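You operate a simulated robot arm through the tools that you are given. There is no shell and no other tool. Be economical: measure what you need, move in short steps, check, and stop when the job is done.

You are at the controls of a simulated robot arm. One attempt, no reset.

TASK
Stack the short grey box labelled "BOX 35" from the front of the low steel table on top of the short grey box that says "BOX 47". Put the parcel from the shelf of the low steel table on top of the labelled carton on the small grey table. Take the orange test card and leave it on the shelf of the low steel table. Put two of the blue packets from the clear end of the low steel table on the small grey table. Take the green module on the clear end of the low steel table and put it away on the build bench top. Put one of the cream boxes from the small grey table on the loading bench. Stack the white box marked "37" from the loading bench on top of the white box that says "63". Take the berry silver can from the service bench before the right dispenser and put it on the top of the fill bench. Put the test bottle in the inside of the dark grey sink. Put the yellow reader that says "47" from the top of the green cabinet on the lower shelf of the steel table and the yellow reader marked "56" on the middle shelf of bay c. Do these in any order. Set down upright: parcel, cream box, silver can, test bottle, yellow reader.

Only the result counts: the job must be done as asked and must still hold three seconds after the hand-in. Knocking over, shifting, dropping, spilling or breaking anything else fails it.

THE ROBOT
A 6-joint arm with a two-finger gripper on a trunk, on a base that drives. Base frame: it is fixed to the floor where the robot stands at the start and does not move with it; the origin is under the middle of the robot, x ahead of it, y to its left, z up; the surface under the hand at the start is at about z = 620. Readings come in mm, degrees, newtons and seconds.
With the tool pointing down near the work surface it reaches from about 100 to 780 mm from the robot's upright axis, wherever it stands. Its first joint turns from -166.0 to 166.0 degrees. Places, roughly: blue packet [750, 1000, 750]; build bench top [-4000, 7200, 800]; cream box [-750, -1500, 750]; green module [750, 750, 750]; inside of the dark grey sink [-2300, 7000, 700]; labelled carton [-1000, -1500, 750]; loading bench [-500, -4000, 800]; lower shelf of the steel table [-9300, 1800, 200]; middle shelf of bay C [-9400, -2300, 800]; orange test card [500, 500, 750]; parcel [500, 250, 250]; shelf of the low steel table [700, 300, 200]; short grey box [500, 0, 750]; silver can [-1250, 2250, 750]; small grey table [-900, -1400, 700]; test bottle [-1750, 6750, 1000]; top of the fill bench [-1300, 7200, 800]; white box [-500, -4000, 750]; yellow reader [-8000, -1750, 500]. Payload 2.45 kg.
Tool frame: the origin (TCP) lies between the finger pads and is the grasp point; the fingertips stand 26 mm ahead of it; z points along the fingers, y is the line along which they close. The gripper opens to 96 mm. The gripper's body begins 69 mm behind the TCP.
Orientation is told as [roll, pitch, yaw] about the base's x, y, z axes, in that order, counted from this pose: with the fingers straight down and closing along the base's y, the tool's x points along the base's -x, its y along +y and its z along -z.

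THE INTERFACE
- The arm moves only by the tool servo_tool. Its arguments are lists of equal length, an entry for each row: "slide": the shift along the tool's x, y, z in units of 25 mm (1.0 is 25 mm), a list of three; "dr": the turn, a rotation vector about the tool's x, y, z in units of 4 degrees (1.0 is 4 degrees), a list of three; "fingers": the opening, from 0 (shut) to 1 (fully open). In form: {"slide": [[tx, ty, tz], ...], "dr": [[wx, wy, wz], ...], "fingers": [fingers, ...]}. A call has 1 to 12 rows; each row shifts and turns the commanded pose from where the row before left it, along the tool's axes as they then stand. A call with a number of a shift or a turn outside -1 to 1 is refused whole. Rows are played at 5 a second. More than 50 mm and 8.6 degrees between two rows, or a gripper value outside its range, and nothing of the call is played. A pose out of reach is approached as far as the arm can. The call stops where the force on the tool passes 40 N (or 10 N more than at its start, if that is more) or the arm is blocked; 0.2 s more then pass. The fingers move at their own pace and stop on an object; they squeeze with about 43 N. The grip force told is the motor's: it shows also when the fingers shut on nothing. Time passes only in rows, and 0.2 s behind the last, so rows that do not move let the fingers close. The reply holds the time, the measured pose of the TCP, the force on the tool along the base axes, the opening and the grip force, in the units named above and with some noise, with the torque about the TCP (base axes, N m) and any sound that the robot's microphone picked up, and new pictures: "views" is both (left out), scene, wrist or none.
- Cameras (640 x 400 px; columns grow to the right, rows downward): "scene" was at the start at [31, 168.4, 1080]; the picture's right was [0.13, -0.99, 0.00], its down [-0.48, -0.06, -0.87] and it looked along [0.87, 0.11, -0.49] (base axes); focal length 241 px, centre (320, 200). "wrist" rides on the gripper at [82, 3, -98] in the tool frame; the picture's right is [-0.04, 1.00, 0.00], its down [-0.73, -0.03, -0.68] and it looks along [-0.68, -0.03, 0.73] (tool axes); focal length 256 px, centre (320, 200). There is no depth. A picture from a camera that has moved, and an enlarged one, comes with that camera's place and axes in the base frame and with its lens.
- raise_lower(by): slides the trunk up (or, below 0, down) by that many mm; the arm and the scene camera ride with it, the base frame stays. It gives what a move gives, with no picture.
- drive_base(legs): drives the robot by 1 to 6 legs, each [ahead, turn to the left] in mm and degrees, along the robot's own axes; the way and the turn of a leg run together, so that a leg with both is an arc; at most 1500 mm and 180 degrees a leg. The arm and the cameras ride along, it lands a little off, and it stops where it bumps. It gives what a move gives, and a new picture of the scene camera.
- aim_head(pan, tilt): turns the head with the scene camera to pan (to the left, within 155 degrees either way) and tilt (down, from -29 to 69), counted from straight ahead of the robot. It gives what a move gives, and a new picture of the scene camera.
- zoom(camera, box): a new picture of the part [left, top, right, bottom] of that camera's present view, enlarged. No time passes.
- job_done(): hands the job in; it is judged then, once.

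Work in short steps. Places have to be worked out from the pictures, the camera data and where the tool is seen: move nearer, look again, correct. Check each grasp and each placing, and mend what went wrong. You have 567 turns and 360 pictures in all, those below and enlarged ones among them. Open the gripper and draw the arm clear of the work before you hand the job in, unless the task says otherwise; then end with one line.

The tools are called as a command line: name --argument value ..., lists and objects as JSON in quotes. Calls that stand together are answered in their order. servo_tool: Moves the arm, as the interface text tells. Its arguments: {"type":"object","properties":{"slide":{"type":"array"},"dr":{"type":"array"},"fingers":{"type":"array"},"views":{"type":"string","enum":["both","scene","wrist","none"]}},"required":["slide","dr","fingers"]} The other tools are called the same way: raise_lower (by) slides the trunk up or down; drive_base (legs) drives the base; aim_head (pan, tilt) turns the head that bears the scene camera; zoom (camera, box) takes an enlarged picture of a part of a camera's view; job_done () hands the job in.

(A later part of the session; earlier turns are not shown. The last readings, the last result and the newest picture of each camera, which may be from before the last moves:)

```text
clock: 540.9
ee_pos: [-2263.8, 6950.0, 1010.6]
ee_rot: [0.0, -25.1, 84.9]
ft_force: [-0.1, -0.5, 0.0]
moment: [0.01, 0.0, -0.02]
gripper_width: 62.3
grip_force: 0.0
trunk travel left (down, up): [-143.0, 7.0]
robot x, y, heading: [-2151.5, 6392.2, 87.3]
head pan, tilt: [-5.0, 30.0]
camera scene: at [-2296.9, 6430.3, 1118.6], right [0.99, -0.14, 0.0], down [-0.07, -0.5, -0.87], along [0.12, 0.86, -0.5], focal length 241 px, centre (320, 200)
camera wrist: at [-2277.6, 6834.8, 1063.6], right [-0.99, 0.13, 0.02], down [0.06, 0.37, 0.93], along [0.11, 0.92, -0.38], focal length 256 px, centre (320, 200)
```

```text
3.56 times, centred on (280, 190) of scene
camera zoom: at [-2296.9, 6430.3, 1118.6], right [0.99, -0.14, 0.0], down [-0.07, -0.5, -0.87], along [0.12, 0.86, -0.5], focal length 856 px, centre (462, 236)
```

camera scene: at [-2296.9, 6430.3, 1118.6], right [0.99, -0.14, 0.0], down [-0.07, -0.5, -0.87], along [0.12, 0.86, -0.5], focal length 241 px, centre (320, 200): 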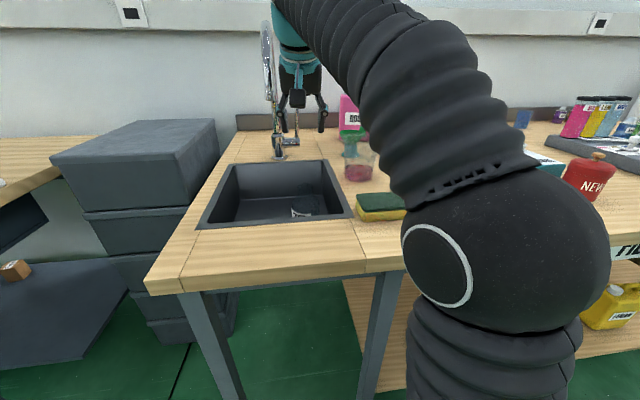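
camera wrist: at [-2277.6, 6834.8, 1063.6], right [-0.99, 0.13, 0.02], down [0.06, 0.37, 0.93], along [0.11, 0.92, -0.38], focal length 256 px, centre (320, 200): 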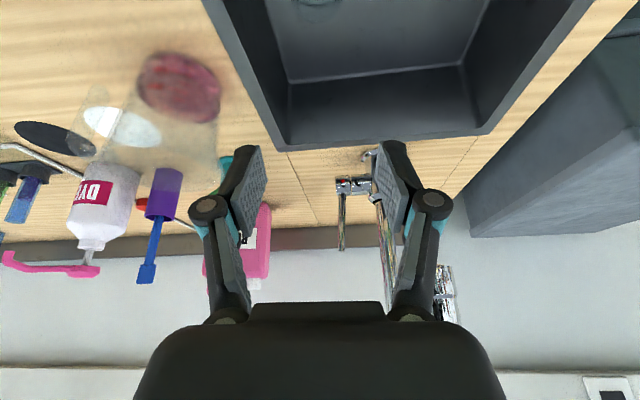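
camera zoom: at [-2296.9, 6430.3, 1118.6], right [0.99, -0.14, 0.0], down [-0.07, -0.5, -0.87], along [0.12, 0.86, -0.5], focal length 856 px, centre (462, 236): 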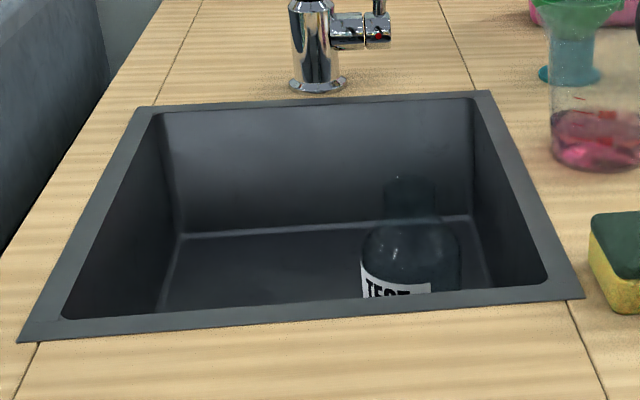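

The bottle stands upright in the sink. Retract and look toward the service bench (south-east).

servo_tool --slide '[[0.98, 0, -0.46], [0.98, 0, -0.46], [0.98, 0, -0.46], [0.98, 0, -0.46], [0.98, 0, -0.46], [0.98, 0, -0.46], [0.98, 0, -0.46], [0.98, 0, -0.46], [0.98, 0, -0.46], [0.98, 0, -0.46]]' --dr '[[0, 0, 0], [0, 0, 0], [0, 0, 0], [0, 0, 0], [0, 0, 0], [0, 0, 0], [0, 0, 0], [0, 0, 0], [0, 0, 0], [0, 0, 0]]' --fingers '[1, 1, 1, 1, 1, 1, 1, 1, 1, 1]' --views "none"

drive_base --legs '[[-400, 0]]'

aim_head --pan -150 --tilt 15

aim_head --pan -100 --tilt 15

```text
clock: 543.1
ee_pos: [-2289.7, 6680.8, 1010.4]
ee_rot: [0.1, -25.0, 84.9]
ft_force: [0.1, 0.5, -0.6]
moment: [-0.02, -0.01, -0.03]
gripper_width: 96.3
grip_force: 0.0
trunk travel left (down, up): [-143.0, 7.0]
robot x, y, heading: [-2149.2, 6392.2, 86.9]
head pan, tilt: [-5.0, 30.0]
```

```text
clock: 545.6
ee_pos: [-2307.6, 6281.1, 1009.9]
ee_rot: [0.0, -25.1, 85.0]
ft_force: [-0.1, 0.4, 0.4]
moment: [0.0, -0.01, 0.01]
gripper_width: 95.9
grip_force: 0.1
trunk travel left (down, up): [-143.0, 7.0]
robot x, y, heading: [-2168.2, 5994.5, 87.2]
head pan, tilt: [-5.0, 30.0]
camera scene: at [-2316.2, 6030.7, 1118.6], right [0.99, -0.14, 0.0], down [-0.07, -0.5, -0.87], along [0.12, 0.86, -0.5], focal length 241 px, centre (320, 200)
```

scene: 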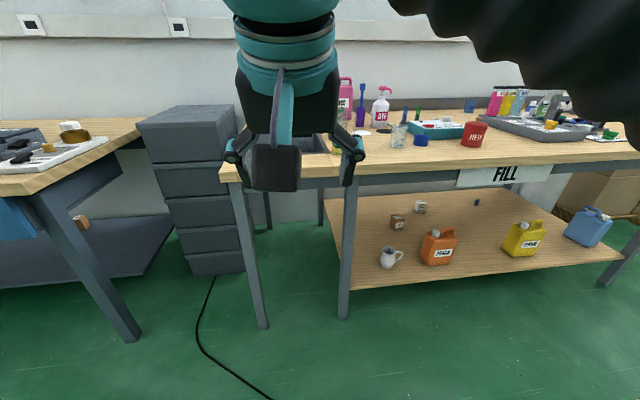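

```text
clock: 547.9
ee_pos: [-2308.2, 6281.2, 1009.3]
ee_rot: [0.0, -25.2, 84.8]
ft_force: [0.5, -0.2, 0.3]
moment: [0.01, -0.03, 0.01]
gripper_width: 95.9
grip_force: 0.0
trunk travel left (down, up): [-143.0, 7.0]
robot x, y, heading: [-2168.0, 5996.3, 87.0]
head pan, tilt: [-150.0, 15.0]
camera scene: at [-2285.7, 5858.0, 1142.8], right [-0.89, -0.46, 0.0], down [-0.12, 0.23, -0.97], along [0.44, -0.86, -0.26], focal length 241 px, centre (320, 200)
```

scene: 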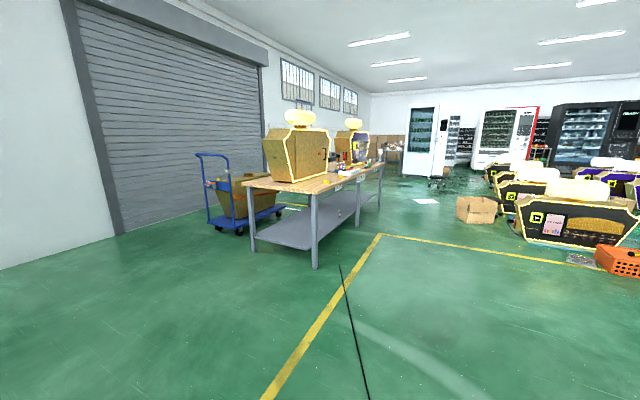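

```text
clock: 549.1
ee_pos: [-2308.6, 6280.8, 1010.8]
ee_rot: [0.0, -25.1, 84.9]
ft_force: [0.3, -0.8, 0.6]
moment: [0.03, 0.03, 0.03]
gripper_width: 95.9
grip_force: 0.0
trunk travel left (down, up): [-143.0, 7.0]
robot x, y, heading: [-2167.8, 5994.9, 87.1]
head pan, tilt: [-100.0, 15.0]
camera scene: at [-2237.4, 5920.3, 1142.8], right [-0.22, -0.97, 0.0], down [-0.25, 0.06, -0.97], along [0.94, -0.21, -0.26], focal length 241 px, centre (320, 200)
```

scene: 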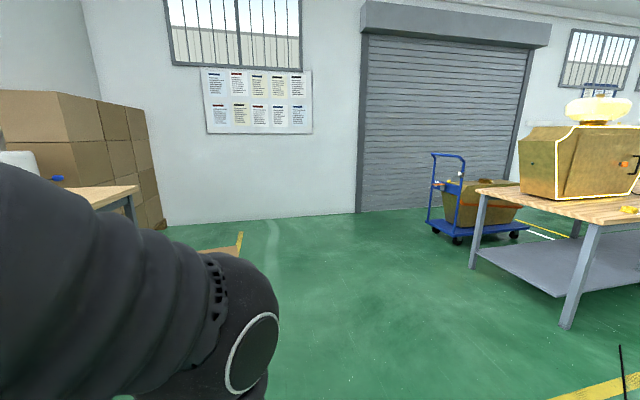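

The service bench spans x −1400…−640, y 2064…4160; its front faces west. Drive south along x≈-2170, then face east near y≈2400.

drive_base --legs '[[0, -177], [1500, 0], [1500, 0], [550, 0], [0, 90]]'

aim_head --pan 5 --tilt 22

```text
clock: 577.4
ee_pos: [-1828.0, 2579.1, 1010.2]
ee_rot: [0.0, -25.1, -1.1]
ft_force: [-0.6, -0.3, 0.5]
moment: [0.03, -0.03, -0.02]
gripper_width: 96.3
grip_force: 0.1
trunk travel left (down, up): [-143.0, 7.0]
robot x, y, heading: [-2105.5, 2422.5, 1.2]
head pan, tilt: [-100.0, 15.0]
camera scene: at [-2182.5, 2483.6, 1142.8], right [-0.99, 0.15, 0.0], down [0.04, 0.26, -0.97], along [-0.15, -0.95, -0.26], focal length 241 px, centre (320, 200)
```

scene: 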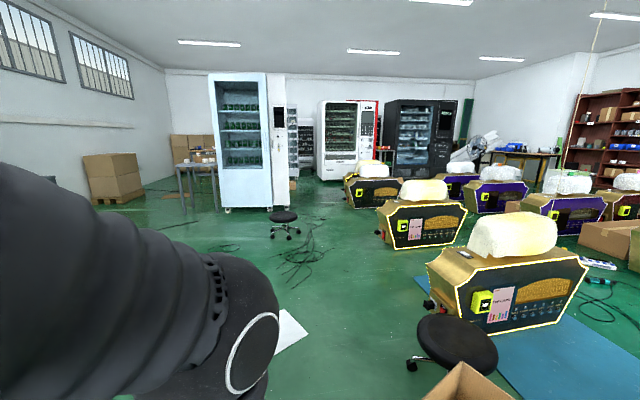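

```text
clock: 579.2
ee_pos: [-1828.7, 2579.4, 1009.3]
ee_rot: [0.0, -25.0, -1.1]
ft_force: [1.0, 0.1, 0.0]
moment: [0.03, 0.02, 0.0]
gripper_width: 96.2
grip_force: 0.1
trunk travel left (down, up): [-143.0, 7.0]
robot x, y, heading: [-2108.0, 2419.0, 1.2]
head pan, tilt: [5.0, 22.0]
camera scene: at [-2076.0, 2586.0, 1131.4], right [0.11, -0.99, 0.0], down [-0.37, -0.04, -0.93], along [0.92, 0.1, -0.37], focal length 241 px, centre (320, 200)
```

scene: 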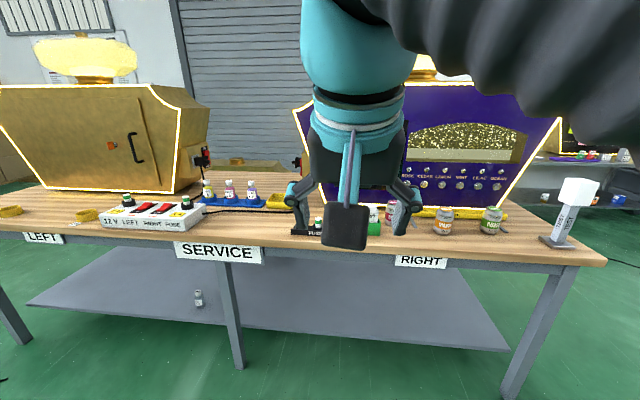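

Several containers stand before the right dispenser; move the hand aside (left/up) and zoom.

servo_tool --slide '[[0, 1, 0], [0, 1, 0], [0, 1, 0], [0, 1, 0], [0, 1, 0], [0, 1, 0], [0, 1, 0], [0, 1, 0]]' --dr '[[0, 0, 0], [0, 0, 0], [0, 0, 0], [0, 0, 0], [0, 0, 0], [0, 0, 0], [0, 0, 0], [0, 0, 0]]' --fingers '[1, 1, 1, 1, 1, 1, 1, 1]' --views "none"

zoom --camera "scene" --box '[290, 180, 530, 260]'

```text
clock: 581.0
ee_pos: [-1825.3, 2779.6, 1009.7]
ee_rot: [0.1, -25.1, -1.1]
ft_force: [-0.5, -0.4, 0.4]
moment: [0.06, 0.01, 0.0]
gripper_width: 96.0
grip_force: 0.0
trunk travel left (down, up): [-143.0, 7.0]
robot x, y, heading: [-2107.2, 2422.5, 1.7]
head pan, tilt: [5.0, 22.0]
```

```text
2.67 times, centred on (410, 220) of scene
camera zoom: at [-2076.1, 2585.9, 1131.5], right [0.11, -0.99, 0.0], down [-0.37, -0.04, -0.93], along [0.92, 0.1, -0.37], focal length 642 px, centre (80, 147)
```

zoom: 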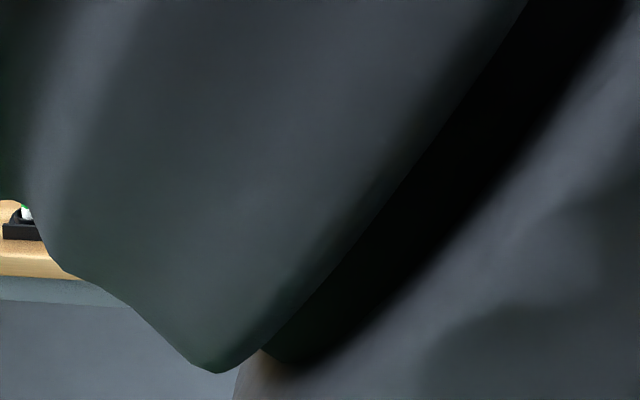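

servo_tool --slide '[[0, -1, 0], [0, -1, 0], [0, -1, 0], [0, -1, 0], [0, -1, 0], [0, -1, 0], [0, -1, 0], [0, -1, 0], [0, -1, 0], [0, -1, 0], [0, -1, 0], [0, -1, 0]]' --dr '[[0, 0, 0], [0, 0, 0], [0, 0, 0], [0, 0, 0], [0, 0, 0], [0, 0, 0], [0, 0, 0], [0, 0, 0], [0, 0, 0], [0, 0, 0], [0, 0, 0], [0, 0, 0]]' --fingers '[1, 1, 1, 1, 1, 1, 1, 1, 1, 1, 1, 1]' --views "none"

servo_tool --slide '[[0, -1, 0], [0, -1, 0], [0, -1, 0], [0, -1, 0]]' --dr '[[0, 0, 0], [0, 0, 0], [0, 0, 0], [0, 0, 0]]' --fingers '[1, 1, 1, 1]' --views "scene"

zoom --camera "scene" --box '[270, 170, 510, 260]'

```text
clock: 583.6
ee_pos: [-1831.8, 2479.8, 1009.5]
ee_rot: [-0.1, -25.1, -1.2]
ft_force: [-0.3, 0.5, -0.1]
moment: [-0.02, 0.01, -0.04]
gripper_width: 96.2
grip_force: 0.0
trunk travel left (down, up): [-143.0, 7.0]
robot x, y, heading: [-2108.8, 2418.1, 1.0]
head pan, tilt: [5.0, 22.0]
```

```text
clock: 584.6
ee_pos: [-1833.2, 2379.2, 1010.1]
ee_rot: [-0.1, -25.1, -1.0]
ft_force: [0.5, 1.1, -0.3]
moment: [0.03, 0.0, 0.0]
gripper_width: 95.8
grip_force: 0.1
trunk travel left (down, up): [-143.0, 7.0]
robot x, y, heading: [-2107.7, 2416.8, 1.1]
head pan, tilt: [5.0, 22.0]
camera scene: at [-2076.1, 2586.0, 1131.4], right [0.11, -0.99, 0.0], down [-0.37, -0.04, -0.93], along [0.92, 0.1, -0.37], focal length 241 px, centre (320, 200)
```

scene: 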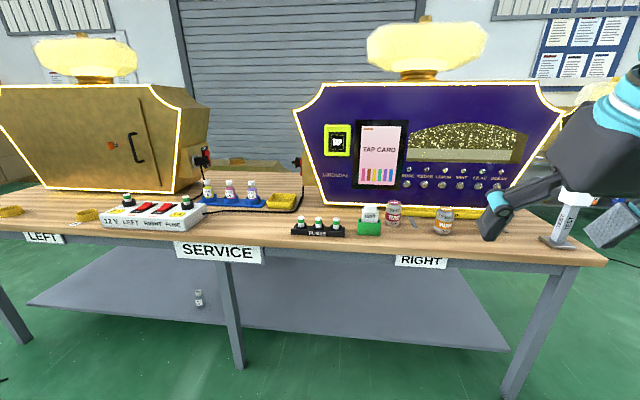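

```text
2.67 times, centred on (390, 215) of scene
camera zoom: at [-2076.1, 2586.0, 1131.4], right [0.11, -0.99, 0.0], down [-0.37, -0.04, -0.93], along [0.92, 0.1, -0.37], focal length 642 px, centre (133, 160)
```

zoom: 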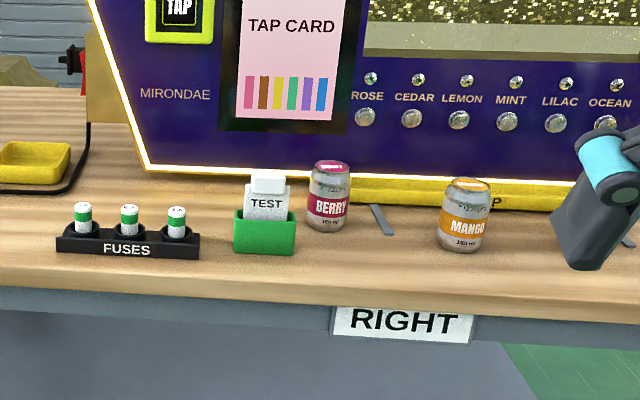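

The BERRY can is right of the green TEST holder, at about (-1200,2393), bench z≈692. I'll use a vertical tool. Drive 310 closer and set the tool upright.

drive_base --legs '[[310, 0]]'

servo_tool --slide '[[0, 0, 0], [0, 0, 0], [0, 0, 0], [0, 0, 0], [0, 0, 0], [0, 0, 0], [0, 0, 0]]' --dr '[[0, 0.9, 0], [0, 0.9, 0], [0, 0.9, 0], [0, 0.9, 0], [0, 0.9, 0], [0, 0.9, 0], [0, 0.87, 0]]' --fingers '[0.88, 0.88, 0.88, 0.88, 0.88, 0.88, 0.88]' --views "wrist"

```text
clock: 586.7
ee_pos: [-1522.8, 2387.2, 1009.1]
ee_rot: [0.0, -25.1, -0.9]
ft_force: [0.8, 0.6, -0.2]
moment: [0.01, -0.01, 0.01]
gripper_width: 95.8
grip_force: 0.1
trunk travel left (down, up): [-143.0, 7.0]
robot x, y, heading: [-1794.8, 2428.3, 1.6]
head pan, tilt: [5.0, 22.0]
camera scene: at [-1766.9, 2593.5, 1131.4], right [0.11, -0.99, 0.0], down [-0.37, -0.04, -0.93], along [0.92, 0.1, -0.37], focal length 241 px, centre (320, 200)
```

scene: 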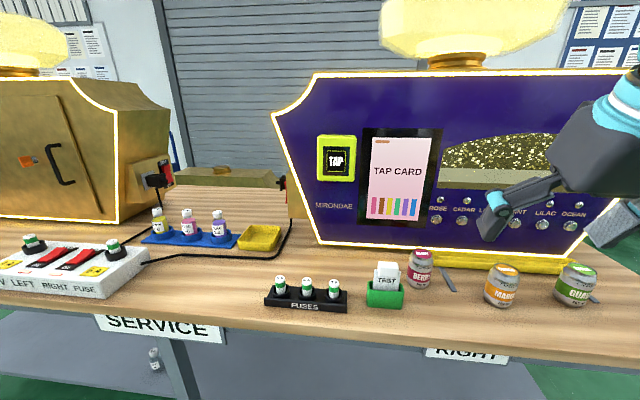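

```text
clock: 588.3
ee_pos: [-1517.5, 2386.1, 991.2]
ee_rot: [0.0, -0.1, -0.9]
ft_force: [-0.7, 0.3, -0.2]
moment: [0.02, 0.0, 0.03]
gripper_width: 84.5
grip_force: 0.0
out of reach, approached as far as the arm can: row 7
trunk travel left (down, up): [-143.0, 7.0]
robot x, y, heading: [-1793.9, 2428.4, 1.6]
head pan, tilt: [5.0, 22.0]
camera wrist: at [-1600.8, 2390.4, 1086.9], right [0.06, 1.0, 0.0], down [0.73, -0.04, 0.68], along [0.68, -0.04, -0.73], focal length 256 px, centre (320, 200)
```

wrist: 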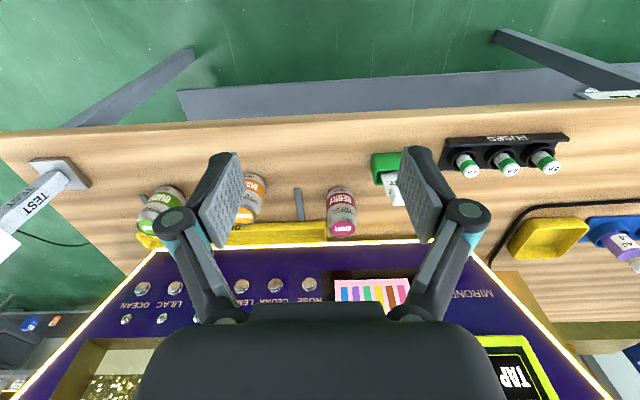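

Triangulated: can centre ≈ (-1257,2409), bench z≈721. Move above it.

servo_tool --slide '[[-0.94, 0.085, 0.5], [-0.94, 0.085, 0.5], [-0.94, 0.085, 0.5], [-0.94, 0.085, 0.5], [-0.94, 0.085, 0.5], [-0.94, 0.085, 0.5], [-0.94, 0.085, 0.5], [-0.94, 0.085, 0.4], [-0.94, 0.085, 0.4]]' --dr '[[0, 0, 0], [0, 0, 0], [0, 0, 0], [0, 0, 0], [0, 0, 0], [0, 0, 0], [0, 0, 0], [0, 0, 0], [0, 0, 0]]' --fingers '[0.88, 0.88, 0.88, 0.88, 0.88, 0.88, 0.88, 0.88, 0.88]' --views "wrist"

```text
clock: 590.3
ee_pos: [-1305.2, 2399.3, 881.0]
ee_rot: [0.0, 0.1, -0.8]
ft_force: [-0.7, -1.3, 1.4]
moment: [-0.06, -0.04, -0.01]
gripper_width: 84.5
grip_force: 0.1
trunk travel left (down, up): [-143.0, 7.0]
robot x, y, heading: [-1795.8, 2424.2, 1.6]
head pan, tilt: [5.0, 22.0]
camera wrist: at [-1386.8, 2404.9, 978.3], right [0.05, 1.0, 0.0], down [0.73, -0.04, 0.68], along [0.68, -0.04, -0.73], focal length 256 px, centre (320, 200)
```

wrist: 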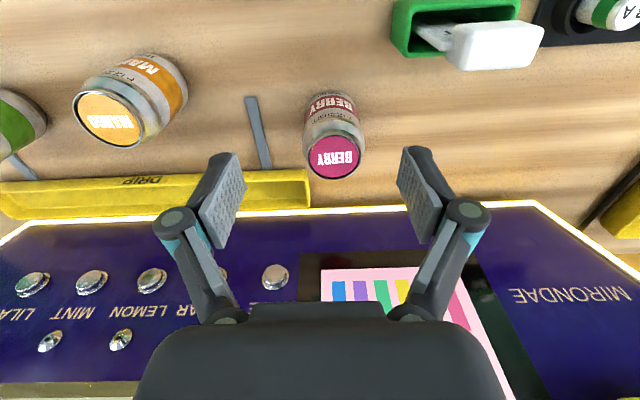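

Lid seen at (-1259,2410), top ≈785. Align, descend to 758 and grip.

servo_tool --slide '[[-0.92, 0.22, 0], [-0.92, 0.22, 0], [0, 0, 1], [0, 0, 1], [0, 0, 1], [0, 0, 1], [0, 0, 0.9]]' --dr '[[0, 0, 0], [0, 0, 0], [0, 0, 0], [0, 0, 0], [0, 0, 0], [0, 0, 0], [0, 0, 0]]' --fingers '[0.88, 0.88, 0.88, 0.88, 0.88, 0.88, 0.88]' --views "both"

```text
clock: 591.9
ee_pos: [-1260.5, 2411.2, 760.0]
ee_rot: [0.0, 0.0, -0.7]
ft_force: [0.0, 0.2, -1.0]
moment: [-0.02, -0.01, -0.04]
gripper_width: 84.2
grip_force: 0.1
trunk travel left (down, up): [-143.0, 7.0]
robot x, y, heading: [-1797.4, 2425.8, 1.7]
head pan, tilt: [5.0, 22.0]
camera scene: at [-1766.8, 2593.4, 1131.5], right [0.11, -0.99, 0.0], down [-0.37, -0.04, -0.93], along [0.92, 0.1, -0.37], focal length 241 px, centre (320, 200)
camera wrist: at [-1342.4, 2415.3, 856.7], right [0.05, 1.0, 0.0], down [0.73, -0.04, 0.68], along [0.68, -0.04, -0.73], focal length 256 px, centre (320, 200)
```

scene: 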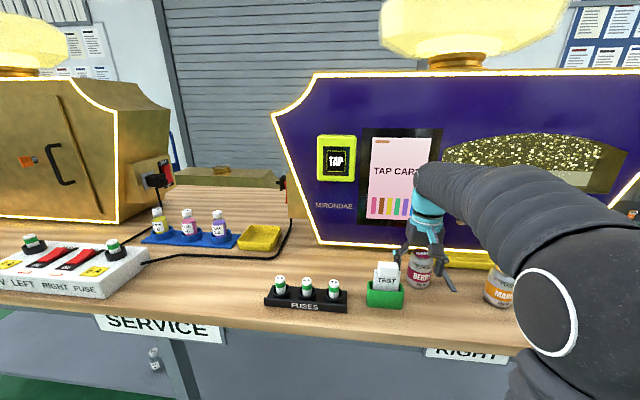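
wrist: 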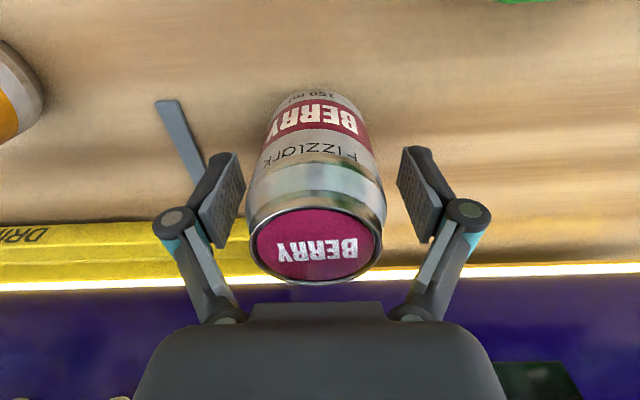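

Well centred. Close.

servo_tool --slide '[[0, 0, 0], [0, 0, 0], [0, 0, 0], [0, 0, -1], [0, 0, -1], [0, 0, -1]]' --dr '[[0, 0, 0], [0, 0, 0], [0, 0, 0], [0, 0, 0], [0, 0, 0], [0, 0, 0]]' --fingers '[0.3, 0, 0, 0, 0, 0]' --views "both"

```text
clock: 593.3
ee_pos: [-1260.3, 2411.1, 835.3]
ee_rot: [0.1, 0.1, -1.0]
ft_force: [0.5, 0.4, -1.9]
moment: [0.01, -0.02, -0.02]
gripper_width: 51.7
grip_force: 43.0
trunk travel left (down, up): [-143.0, 7.0]
robot x, y, heading: [-1797.1, 2427.4, 1.4]
head pan, tilt: [5.0, 22.0]
camera scene: at [-1766.6, 2593.4, 1131.4], right [0.11, -0.99, 0.0], down [-0.37, -0.04, -0.93], along [0.92, 0.1, -0.37], focal length 241 px, centre (320, 200)
camera wrist: at [-1342.0, 2415.9, 931.8], right [0.05, 1.0, 0.0], down [0.73, -0.04, 0.68], along [0.68, -0.04, -0.74], focal length 256 px, centre (320, 200)
```

scene: 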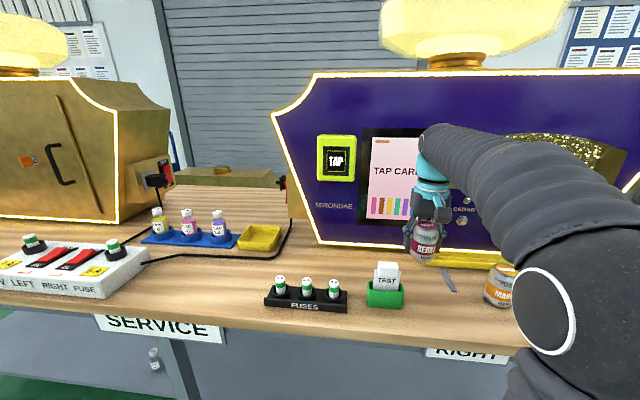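
wrist: 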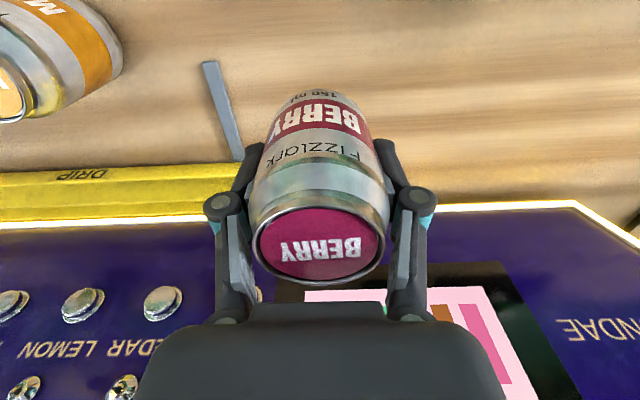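

BERRY can held. Raise, retract, and drive back north.

servo_tool --slide '[[0, 0, -1], [0, 0, -1], [0, 0, -1], [0.5, 0, -1], [1, 0, -0.8], [1, 0, 0], [1, 0, 0], [1, 0, 0], [1, 0, 0], [1, 0, 0], [1, 0, 0]]' --dr '[[0, 0, 0], [0, 0, 0], [0, 0, 0], [0, 0, 0], [0, 0, 0], [0, 0, 0], [0, 0, 0], [0, 0, 0], [0, 0, 0], [0, 0, 0], [0, 0, 0]]' --fingers '[0, 0, 0, 0, 0, 0, 0, 0, 0, 0, 0]' --views "none"

drive_base --legs '[[-350, 0], [0, 88.5], [1500, 0], [1500, 0], [270, 0]]'

```text
clock: 595.7
ee_pos: [-1448.2, 2414.2, 954.0]
ee_rot: [0.0, 0.1, -0.9]
ft_force: [-0.4, 0.1, -2.0]
moment: [0.01, -0.01, 0.01]
gripper_width: 51.7
grip_force: 42.5
trunk travel left (down, up): [-143.0, 7.0]
robot x, y, heading: [-1795.2, 2425.9, 1.7]
head pan, tilt: [5.0, 22.0]
```

```text
clock: 617.5
ee_pos: [-2142.1, 6065.8, 954.0]
ee_rot: [0.0, -0.1, 87.6]
ft_force: [-0.2, -1.2, -2.0]
moment: [0.01, 0.05, 0.0]
gripper_width: 51.8
grip_force: 43.0
trunk travel left (down, up): [-143.0, 7.0]
robot x, y, heading: [-2167.7, 5717.5, 90.2]
head pan, tilt: [5.0, 22.0]
camera scene: at [-2330.1, 5750.9, 1131.4], right [1.0, 0.09, 0.0], down [0.03, -0.37, -0.93], along [-0.08, 0.92, -0.37], focal length 241 px, centre (320, 200)
```

scene: 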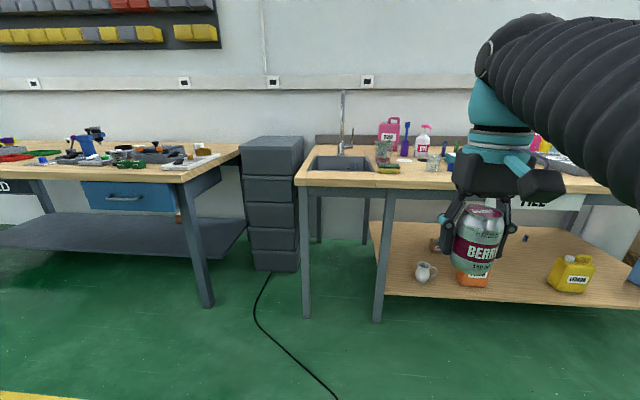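

drive_base --legs '[[0, -40.4], [715, 0], [0, 40.4]]'

aim_head --pan 5 --tilt 30

servo_tool --slide '[[0, 0, 0]]' --dr '[[0, 0, 0]]' --fingers '[0]' --views "wrist"

```text
clock: 625.1
ee_pos: [-1694.2, 6597.7, 953.7]
ee_rot: [0.0, 0.0, 88.0]
ft_force: [0.1, -0.2, -1.6]
moment: [0.04, -0.03, 0.06]
gripper_width: 51.9
grip_force: 43.0
trunk travel left (down, up): [-143.0, 7.0]
robot x, y, heading: [-1717.1, 6253.6, 90.3]
head pan, tilt: [5.0, 22.0]
camera scene: at [-1879.6, 6282.0, 1131.4], right [1.0, 0.09, 0.0], down [0.03, -0.37, -0.93], along [-0.09, 0.92, -0.37], focal length 241 px, centre (320, 200)
```

scene: 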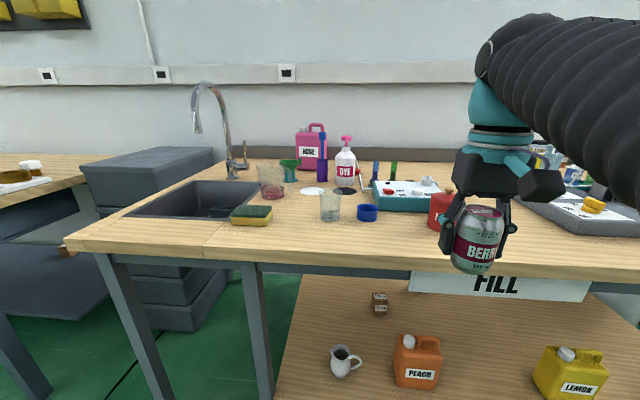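

```text
clock: 625.8
ee_pos: [-1693.3, 6597.4, 953.8]
ee_rot: [0.0, 0.0, 88.0]
ft_force: [0.1, -0.1, -1.5]
moment: [0.03, 0.01, -0.02]
gripper_width: 51.8
grip_force: 43.3
trunk travel left (down, up): [-143.0, 7.0]
robot x, y, heading: [-1714.8, 6251.1, 90.5]
head pan, tilt: [5.0, 30.0]
camera scene: at [-1879.3, 6279.7, 1118.7], right [1.0, 0.09, 0.0], down [0.05, -0.5, -0.87], along [-0.08, 0.86, -0.5], focal length 241 px, centre (320, 200)
```

scene: 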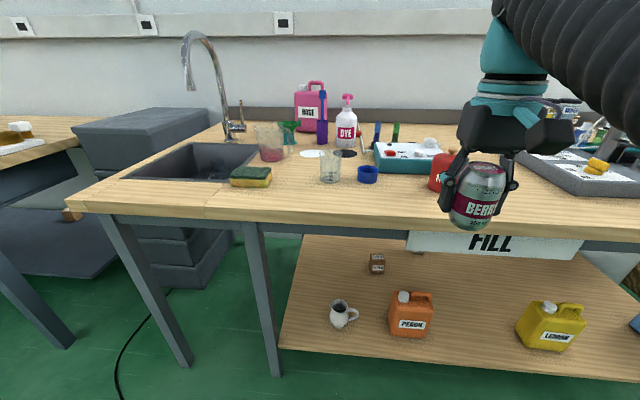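

```text
clock: 626.1
ee_pos: [-1693.4, 6598.4, 954.7]
ee_rot: [0.0, -0.1, 88.0]
ft_force: [-0.1, -0.4, -1.6]
moment: [0.01, 0.02, 0.03]
gripper_width: 51.7
grip_force: 43.1
trunk travel left (down, up): [-143.0, 7.0]
robot x, y, heading: [-1714.4, 6253.0, 90.0]
head pan, tilt: [5.0, 30.0]
camera wrist: at [-1700.9, 6516.1, 1050.9], right [-1.0, 0.07, 0.0], down [0.06, 0.73, 0.68], along [0.05, 0.68, -0.73], focal length 256 px, centre (320, 200)
```

wrist: 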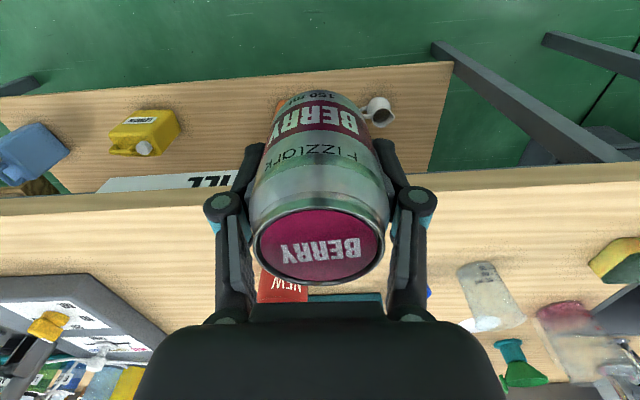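

Move the can over the free spot near (-1740,6785).

servo_tool --slide '[[-0.93, 0.27, 0], [-0.93, 0.27, 0], [-0.93, 0.27, 0], [-0.93, 0.27, 0], [-0.93, 0.27, 0.2], [-0.93, 0.27, 0.2], [-0.93, 0.27, 0.2], [-0.93, 0.27, 0.2]]' --dr '[[0, 0, 0], [0, 0, 0], [0, 0, 0], [0, 0, 0], [0, 0, 0], [0, 0, 0], [0, 0, 0], [0, 0, 0]]' --fingers '[0, 0, 0, 0, 0, 0, 0, 0]' --views "both"

```text
clock: 628.0
ee_pos: [-1741.1, 6784.8, 934.1]
ee_rot: [0.0, -0.1, 88.0]
ft_force: [0.2, 0.3, -1.3]
moment: [0.06, -0.01, 0.02]
gripper_width: 51.8
grip_force: 42.9
trunk travel left (down, up): [-143.0, 7.0]
robot x, y, heading: [-1715.0, 6252.4, 90.4]
head pan, tilt: [5.0, 30.0]
camera scene: at [-1879.3, 6279.5, 1118.6], right [1.0, 0.09, 0.0], down [0.05, -0.5, -0.87], along [-0.08, 0.86, -0.5], focal length 241 px, centre (320, 200)
camera wrist: at [-1748.3, 6703.4, 1031.8], right [-1.0, 0.07, 0.0], down [0.06, 0.73, 0.68], along [0.05, 0.68, -0.73], focal length 256 px, centre (320, 200)
```

scene: 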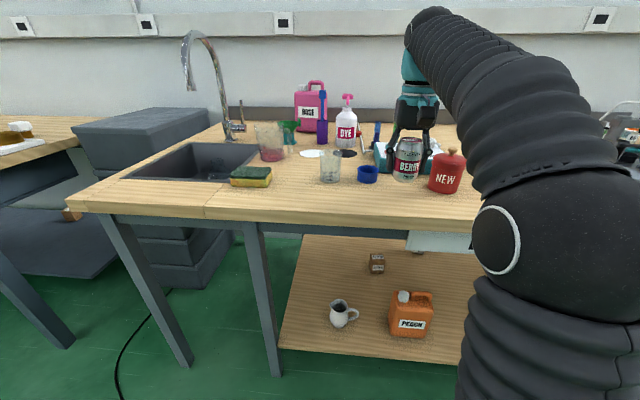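
wrist: 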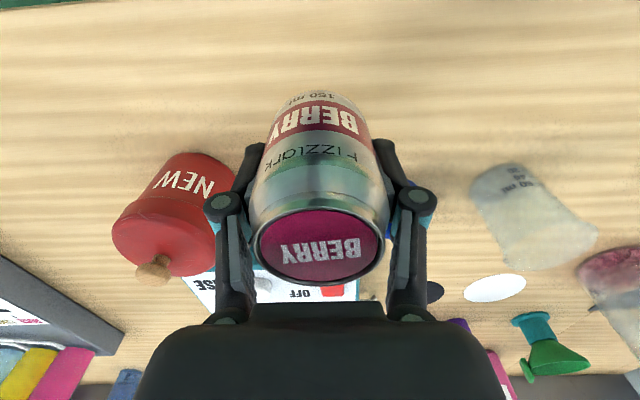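

Clear of the NEW pot. Lower to contact.

servo_tool --slide '[[0, 0, 0.8], [0, 0, 0.5], [0, 0, 0.12], [0, 0, 0.1], [0, 0, 0.1], [0, 0, 0.1], [0, 0, 0.1], [0, 0, 0.1], [0, 0, 0.1], [0, 0, 0.1], [0, 0, 0.1]]' --dr '[[0, 0, 0], [0, 0, 0], [0, 0, 0], [0, 0, 0], [0, 0, 0], [0, 0, 0], [0, 0, 0], [0, 0, 0], [0, 0, 0], [0, 0, 0], [0, 0, 0]]' --fingers '[0, 0, 0, 0, 0, 0, 0, 0, 0, 0, 0]' --views "wrist"

```text
clock: 630.4
ee_pos: [-1742.2, 6785.5, 879.7]
ee_rot: [0.0, -0.2, 88.0]
ft_force: [1.5, 4.3, 11.6]
moment: [-0.19, 0.02, -0.01]
gripper_width: 51.6
grip_force: 42.9
trunk travel left (down, up): [-143.0, 7.0]
robot x, y, heading: [-1714.4, 6251.5, 90.2]
head pan, tilt: [5.0, 30.0]
camera wrist: at [-1749.0, 6703.2, 976.7], right [-1.0, 0.07, 0.0], down [0.06, 0.73, 0.68], along [0.05, 0.68, -0.73], focal length 256 px, centre (320, 200)
```

wrist: 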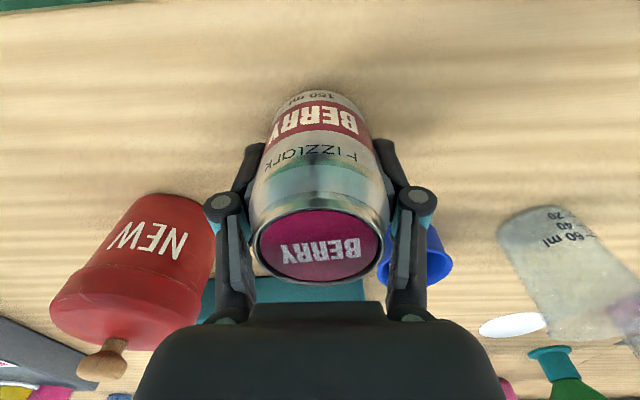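

Contact. Release and rise.

servo_tool --slide '[[0, 0, 0], [0, 0, 0], [0, 0, -0.5], [0, 0, -1], [0, 0, -1], [0, 0, -1], [0, 0, -0.8]]' --dr '[[0, 0, 0], [0, 0, 0], [0, 0, 0], [0, 0, 0], [0, 0, 0], [0, 0, 0], [0, 0, 0]]' --fingers '[0.75, 0.75, 0.75, 0.75, 0.75, 0.75, 0.75]' --views "wrist"

```text
clock: 632.0
ee_pos: [-1740.8, 6784.0, 979.9]
ee_rot: [0.0, -0.2, 88.1]
ft_force: [0.2, -0.2, -0.2]
moment: [-0.01, 0.02, 0.02]
gripper_width: 72.0
grip_force: 0.0
out of reach, approached as far as the arm can: row 7
trunk travel left (down, up): [-143.0, 7.0]
robot x, y, heading: [-1712.4, 6251.4, 90.3]
head pan, tilt: [5.0, 30.0]
camera wrist: at [-1748.6, 6700.9, 1076.6], right [-1.0, 0.07, 0.0], down [0.06, 0.73, 0.68], along [0.05, 0.68, -0.73], focal length 256 px, centre (320, 200)
```

wrist: 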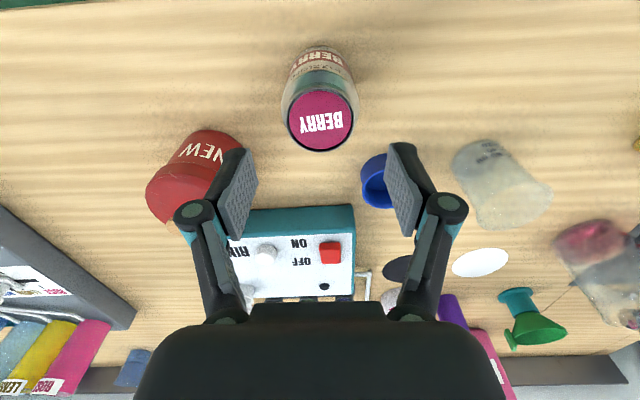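

The can stands on the fill bench. Now back to the low steel table: retract, and drive south then east to its north end.

servo_tool --slide '[[1, 0, 0], [1, 0, 0], [1, 0, 0], [1, 0, 0], [1, 0, 0], [1, 0, 0], [1, 0, 0], [1, 0, 0]]' --dr '[[0, 0, 0], [0, 0, 0], [0, 0, 0], [0, 0, 0], [0, 0, 0], [0, 0, 0], [0, 0, 0], [0, 0, 0]]' --fingers '[0.75, 0.75, 0.75, 0.75, 0.75, 0.75, 0.75, 0.75]' --views "none"

drive_base --legs '[[0, 50], [-700, 0], [0, 130], [1500, 0], [1500, 0], [700, 0]]'

```text
clock: 633.8
ee_pos: [-1749.2, 6582.4, 979.3]
ee_rot: [0.0, 0.1, 88.0]
ft_force: [-0.4, -0.1, -0.6]
moment: [-0.04, -0.01, 0.02]
gripper_width: 72.0
grip_force: 0.1
trunk travel left (down, up): [-143.0, 7.0]
robot x, y, heading: [-1713.4, 6249.5, 90.4]
head pan, tilt: [5.0, 30.0]
```

```text
clock: 651.3
ee_pos: [-1164.6, 4124.7, 979.0]
ee_rot: [0.0, 0.0, -92.3]
ft_force: [-0.2, 0.8, -0.2]
moment: [0.0, 0.01, 0.02]
gripper_width: 71.9
grip_force: 0.1
trunk travel left (down, up): [-143.0, 7.0]
robot x, y, heading: [-1194.3, 4455.7, -91.5]
head pan, tilt: [5.0, 30.0]
stopped in leg 4: the robot was blocked; the commanded pose is now the measured one
camera scene: at [-1026.0, 4421.1, 1118.6], right [-1.0, -0.06, 0.0], down [-0.03, 0.5, -0.87], along [0.05, -0.86, -0.5], focal length 241 px, centre (320, 200)
```

scene: 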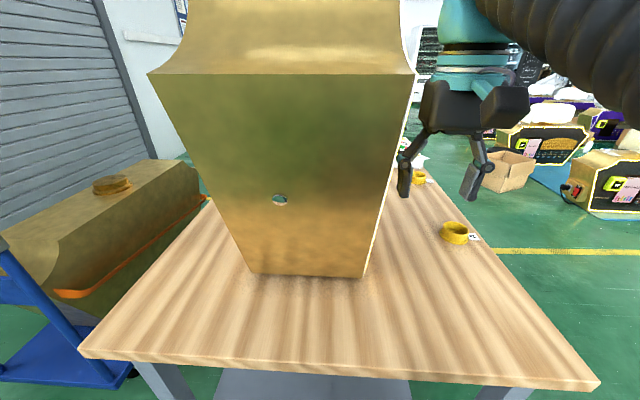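

I reversed the wrong way and touched the service bench end. Back off, go west to x≈-2150, then south.

drive_base --legs '[[-300, 0], [0, -88.5], [950, 0], [0, 90], [1500, 0], [1250, 0]]'

zoom --camera "scene" --box '[0, 0, 640, 400]'

```text
clock: 678.5
ee_pos: [-2033.3, 1639.6, 978.6]
ee_rot: [0.0, -0.1, -89.5]
ft_force: [0.3, 0.8, 0.4]
moment: [-0.01, 0.0, 0.0]
gripper_width: 71.8
grip_force: 0.1
trunk travel left (down, up): [-143.0, 7.0]
robot x, y, heading: [-2075.8, 1968.0, -88.8]
head pan, tilt: [5.0, 30.0]
camera scene: at [-1908.9, 1942.6, 1118.6], right [-0.99, -0.11, 0.0], down [-0.05, 0.5, -0.87], along [0.09, -0.86, -0.5], focal length 241 px, centre (320, 200)
```

scene: 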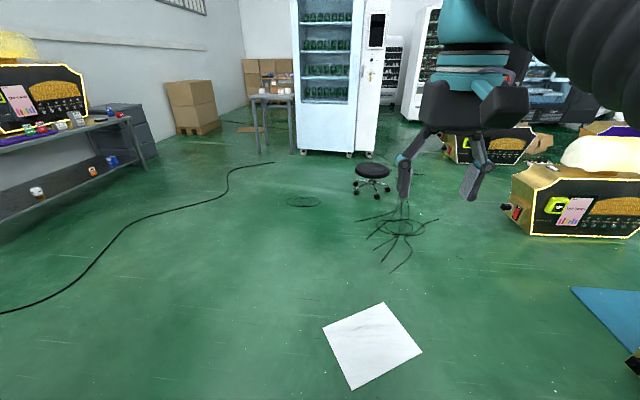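

```text
1.00 times, centred on (320, 200) of scene (not enlarged: the box is as wide or as high as the picture)
camera zoom: at [-1908.9, 1942.6, 1118.6], right [-0.99, -0.11, 0.0], down [-0.05, 0.5, -0.87], along [0.09, -0.86, -0.5], focal length 241 px, centre (320, 200)
```

zoom: 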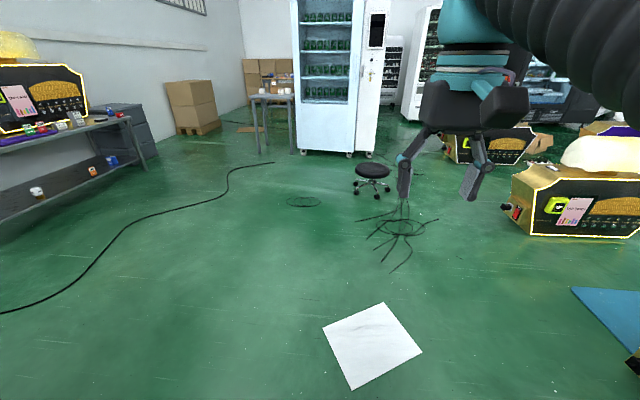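

Path: (-1400,1500) → (100,1450) → (580,1430).

drive_base --legs '[[0, 54.1], [822, 0], [0, 32.8], [1500, 0]]'

aim_head --pan -35 --tilt 25

```text
clock: 694.0
ee_pos: [459.1, 1450.5, 980.2]
ee_rot: [0.0, 0.0, -3.7]
ft_force: [-0.2, 1.1, -0.2]
moment: [0.01, 0.0, 0.0]
gripper_width: 72.0
grip_force: 0.0
trunk travel left (down, up): [-143.0, 7.0]
robot x, y, heading: [126.8, 1428.7, -2.9]
head pan, tilt: [5.0, 30.0]
camera scene: at [166.0, 1593.8, 1118.6], right [0.04, -1.0, 0.0], down [-0.5, -0.02, -0.87], along [0.87, 0.03, -0.5], focal length 241 px, centre (320, 200)
```

scene: 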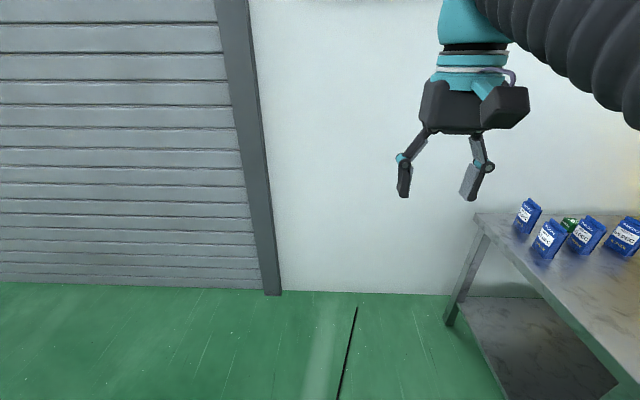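

```text
clock: 695.1
ee_pos: [458.6, 1449.9, 979.9]
ee_rot: [0.1, 0.0, -3.6]
ft_force: [0.5, 0.0, -0.2]
moment: [0.0, -0.03, 0.01]
gripper_width: 72.0
grip_force: 0.1
trunk travel left (down, up): [-143.0, 7.0]
robot x, y, heading: [124.7, 1426.8, -2.9]
head pan, tilt: [-35.0, 25.0]
camera scene: at [148.4, 1533.9, 1126.6], right [-0.61, -0.79, 0.0], down [-0.33, 0.26, -0.91], along [0.72, -0.56, -0.42], focal length 241 px, centre (320, 200)
```

scene: 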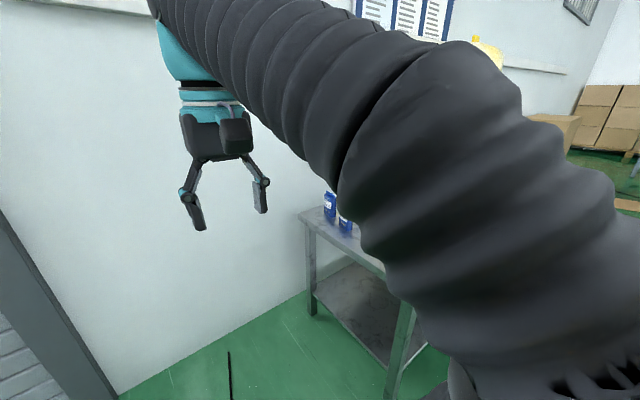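

Table end at y≈1041, wall x≈1080. Go to (600,1425) and face south.

drive_base --legs '[[475, 0], [0, -87]]'

aim_head --pan 0 --tilt 32

```text
clock: 701.7
ee_pos: [651.2, 1075.9, 979.3]
ee_rot: [-0.1, 0.0, -90.4]
ft_force: [0.5, 0.7, 0.1]
moment: [0.01, 0.01, 0.02]
gripper_width: 72.2
grip_force: 0.1
trunk travel left (down, up): [-143.0, 7.0]
robot x, y, heading: [611.2, 1405.9, -89.6]
head pan, tilt: [-35.0, 25.0]
camera scene: at [719.4, 1390.8, 1126.6], right [-0.82, 0.57, 0.0], down [0.24, 0.35, -0.91], along [-0.52, -0.75, -0.42], focal length 241 px, centre (320, 200)
```

scene: 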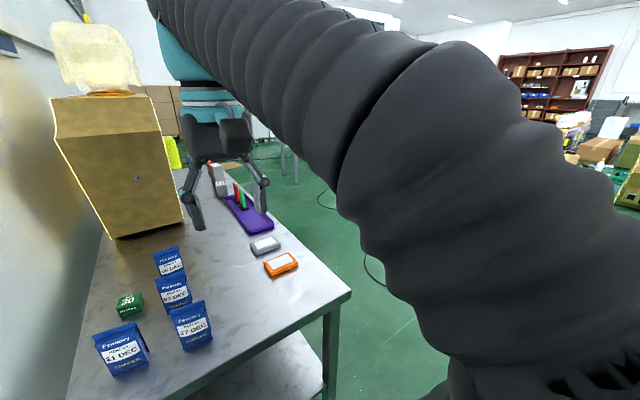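

```text
clock: 702.7
ee_pos: [651.1, 1075.1, 979.8]
ee_rot: [-0.1, 0.0, -90.5]
ft_force: [-0.2, 0.3, 0.1]
moment: [0.0, 0.0, 0.0]
gripper_width: 72.1
grip_force: 0.0
trunk travel left (down, up): [-143.0, 7.0]
robot x, y, heading: [612.1, 1409.4, -90.2]
head pan, tilt: [0.0, 32.0]
camera scene: at [772.2, 1377.0, 1115.5], right [-1.0, 0.0, 0.0], down [0.0, 0.53, -0.85], along [0.0, -0.85, -0.53], focal length 241 px, centre (320, 200)
```

scene: 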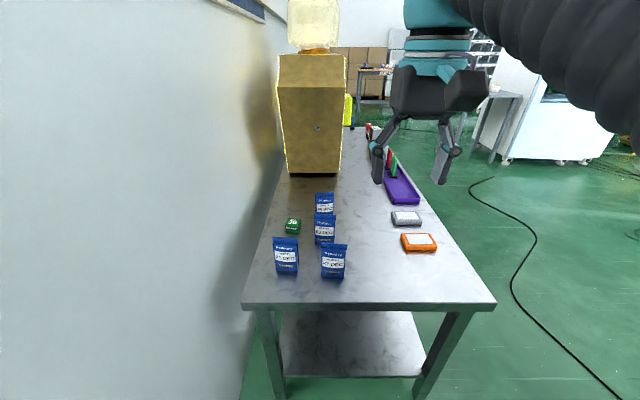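

zoom --camera "scene" --box '[250, 180, 370, 290]'

```text
3.64 times, centred on (310, 235) of scene
camera zoom: at [772.2, 1377.0, 1115.5], right [-1.0, 0.0, 0.0], down [0.0, 0.53, -0.85], along [0.0, -0.85, -0.53], focal length 875 px, centre (356, 73)
```

zoom: 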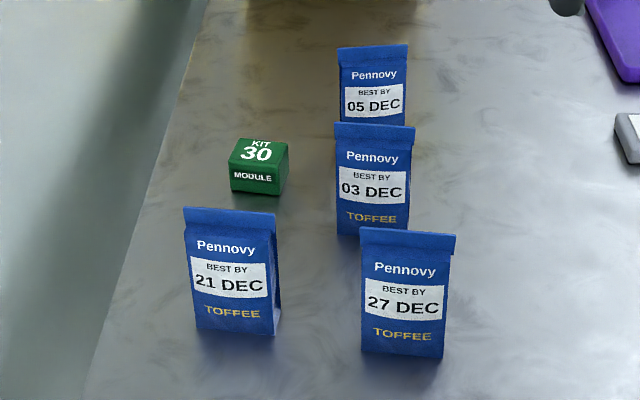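

Packet "27 DEC" is nearest (≈(740,945)). Move the hand over for a close look.

servo_tool --slide '[[-0.3, 0.9, 1], [-0.3, 0.9, 1], [-0.3, 0.9, 1], [-0.3, 0.9, 0.8]]' --dr '[[0, 0, 0], [0, 0, 0], [0, 0, 0], [0, 0, 0]]' --fingers '[1, 1, 1, 1]' --views "wrist"

```text
clock: 703.7
ee_pos: [739.3, 1045.1, 884.6]
ee_rot: [0.0, 0.0, -90.5]
ft_force: [1.1, 0.4, -0.4]
moment: [-0.04, -0.01, 0.01]
gripper_width: 95.9
grip_force: 0.1
trunk travel left (down, up): [-143.0, 7.0]
robot x, y, heading: [610.9, 1409.7, -90.0]
head pan, tilt: [0.0, 32.0]
camera wrist: at [743.4, 1127.0, 981.0], right [1.0, -0.05, 0.0], down [-0.04, -0.73, 0.68], along [-0.03, -0.68, -0.73], focal length 256 px, centre (320, 200)
```

wrist: 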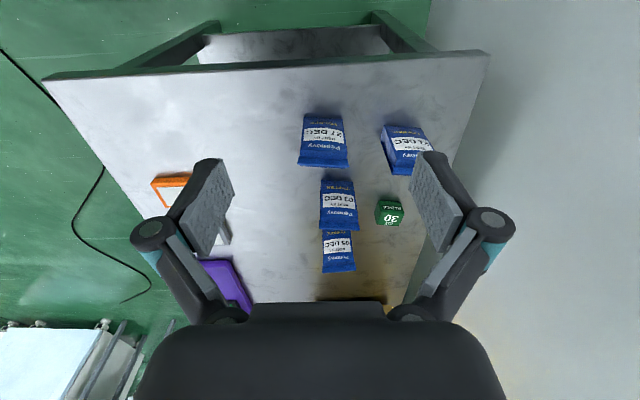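

Packet 27 DEC: centre ≈ (741,948), 57 wide, top ≈734. Move over and descend.

servo_tool --slide '[[-0.97, 0.03, 0], [-0.97, 0.03, 0], [-0.97, 0.03, 0], [-0.97, 0.03, 0], [0, 0, 1], [0, 0, 1], [0, 0, 1], [0, 0, 1], [0, 0, 1], [0, 0, 0.8]]' --dr '[[0, 0, 0], [0, 0, 0], [0, 0, 0], [0, 0, 0], [0, 0, 0], [0, 0, 0], [0, 0, 0], [0, 0, 0], [0, 0, 0], [0, 0, 0]]' --fingers '[1, 1, 1, 1, 1, 1, 1, 1, 1, 1]' --views "both"

```text
clock: 705.9
ee_pos: [743.2, 949.1, 740.7]
ee_rot: [0.0, 0.0, -90.5]
ft_force: [0.3, 0.3, -0.1]
moment: [0.01, 0.0, -0.01]
gripper_width: 96.2
grip_force: 0.1
trunk travel left (down, up): [-143.0, 7.0]
robot x, y, heading: [614.2, 1407.1, -89.6]
head pan, tilt: [0.0, 32.0]
camera scene: at [772.3, 1377.0, 1115.5], right [-1.0, -0.01, 0.0], down [0.0, 0.53, -0.85], along [0.0, -0.85, -0.53], focal length 241 px, centre (320, 200)
camera wrist: at [745.5, 1029.7, 835.8], right [1.0, -0.05, 0.0], down [-0.04, -0.73, 0.68], along [-0.03, -0.68, -0.73], focal length 256 px, centre (320, 200)
```

scene: 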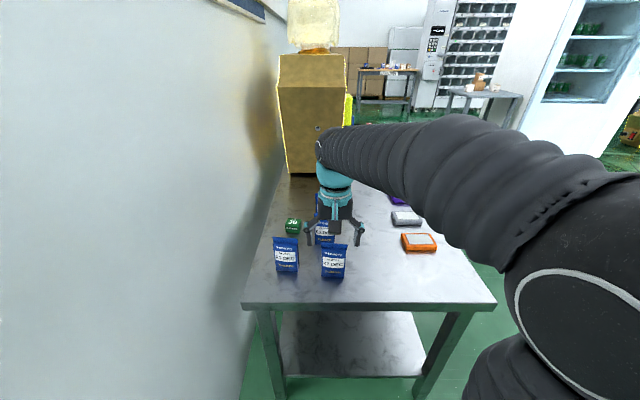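
wrist: 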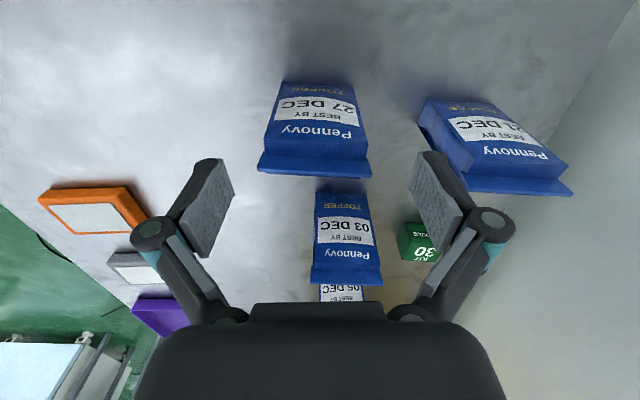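

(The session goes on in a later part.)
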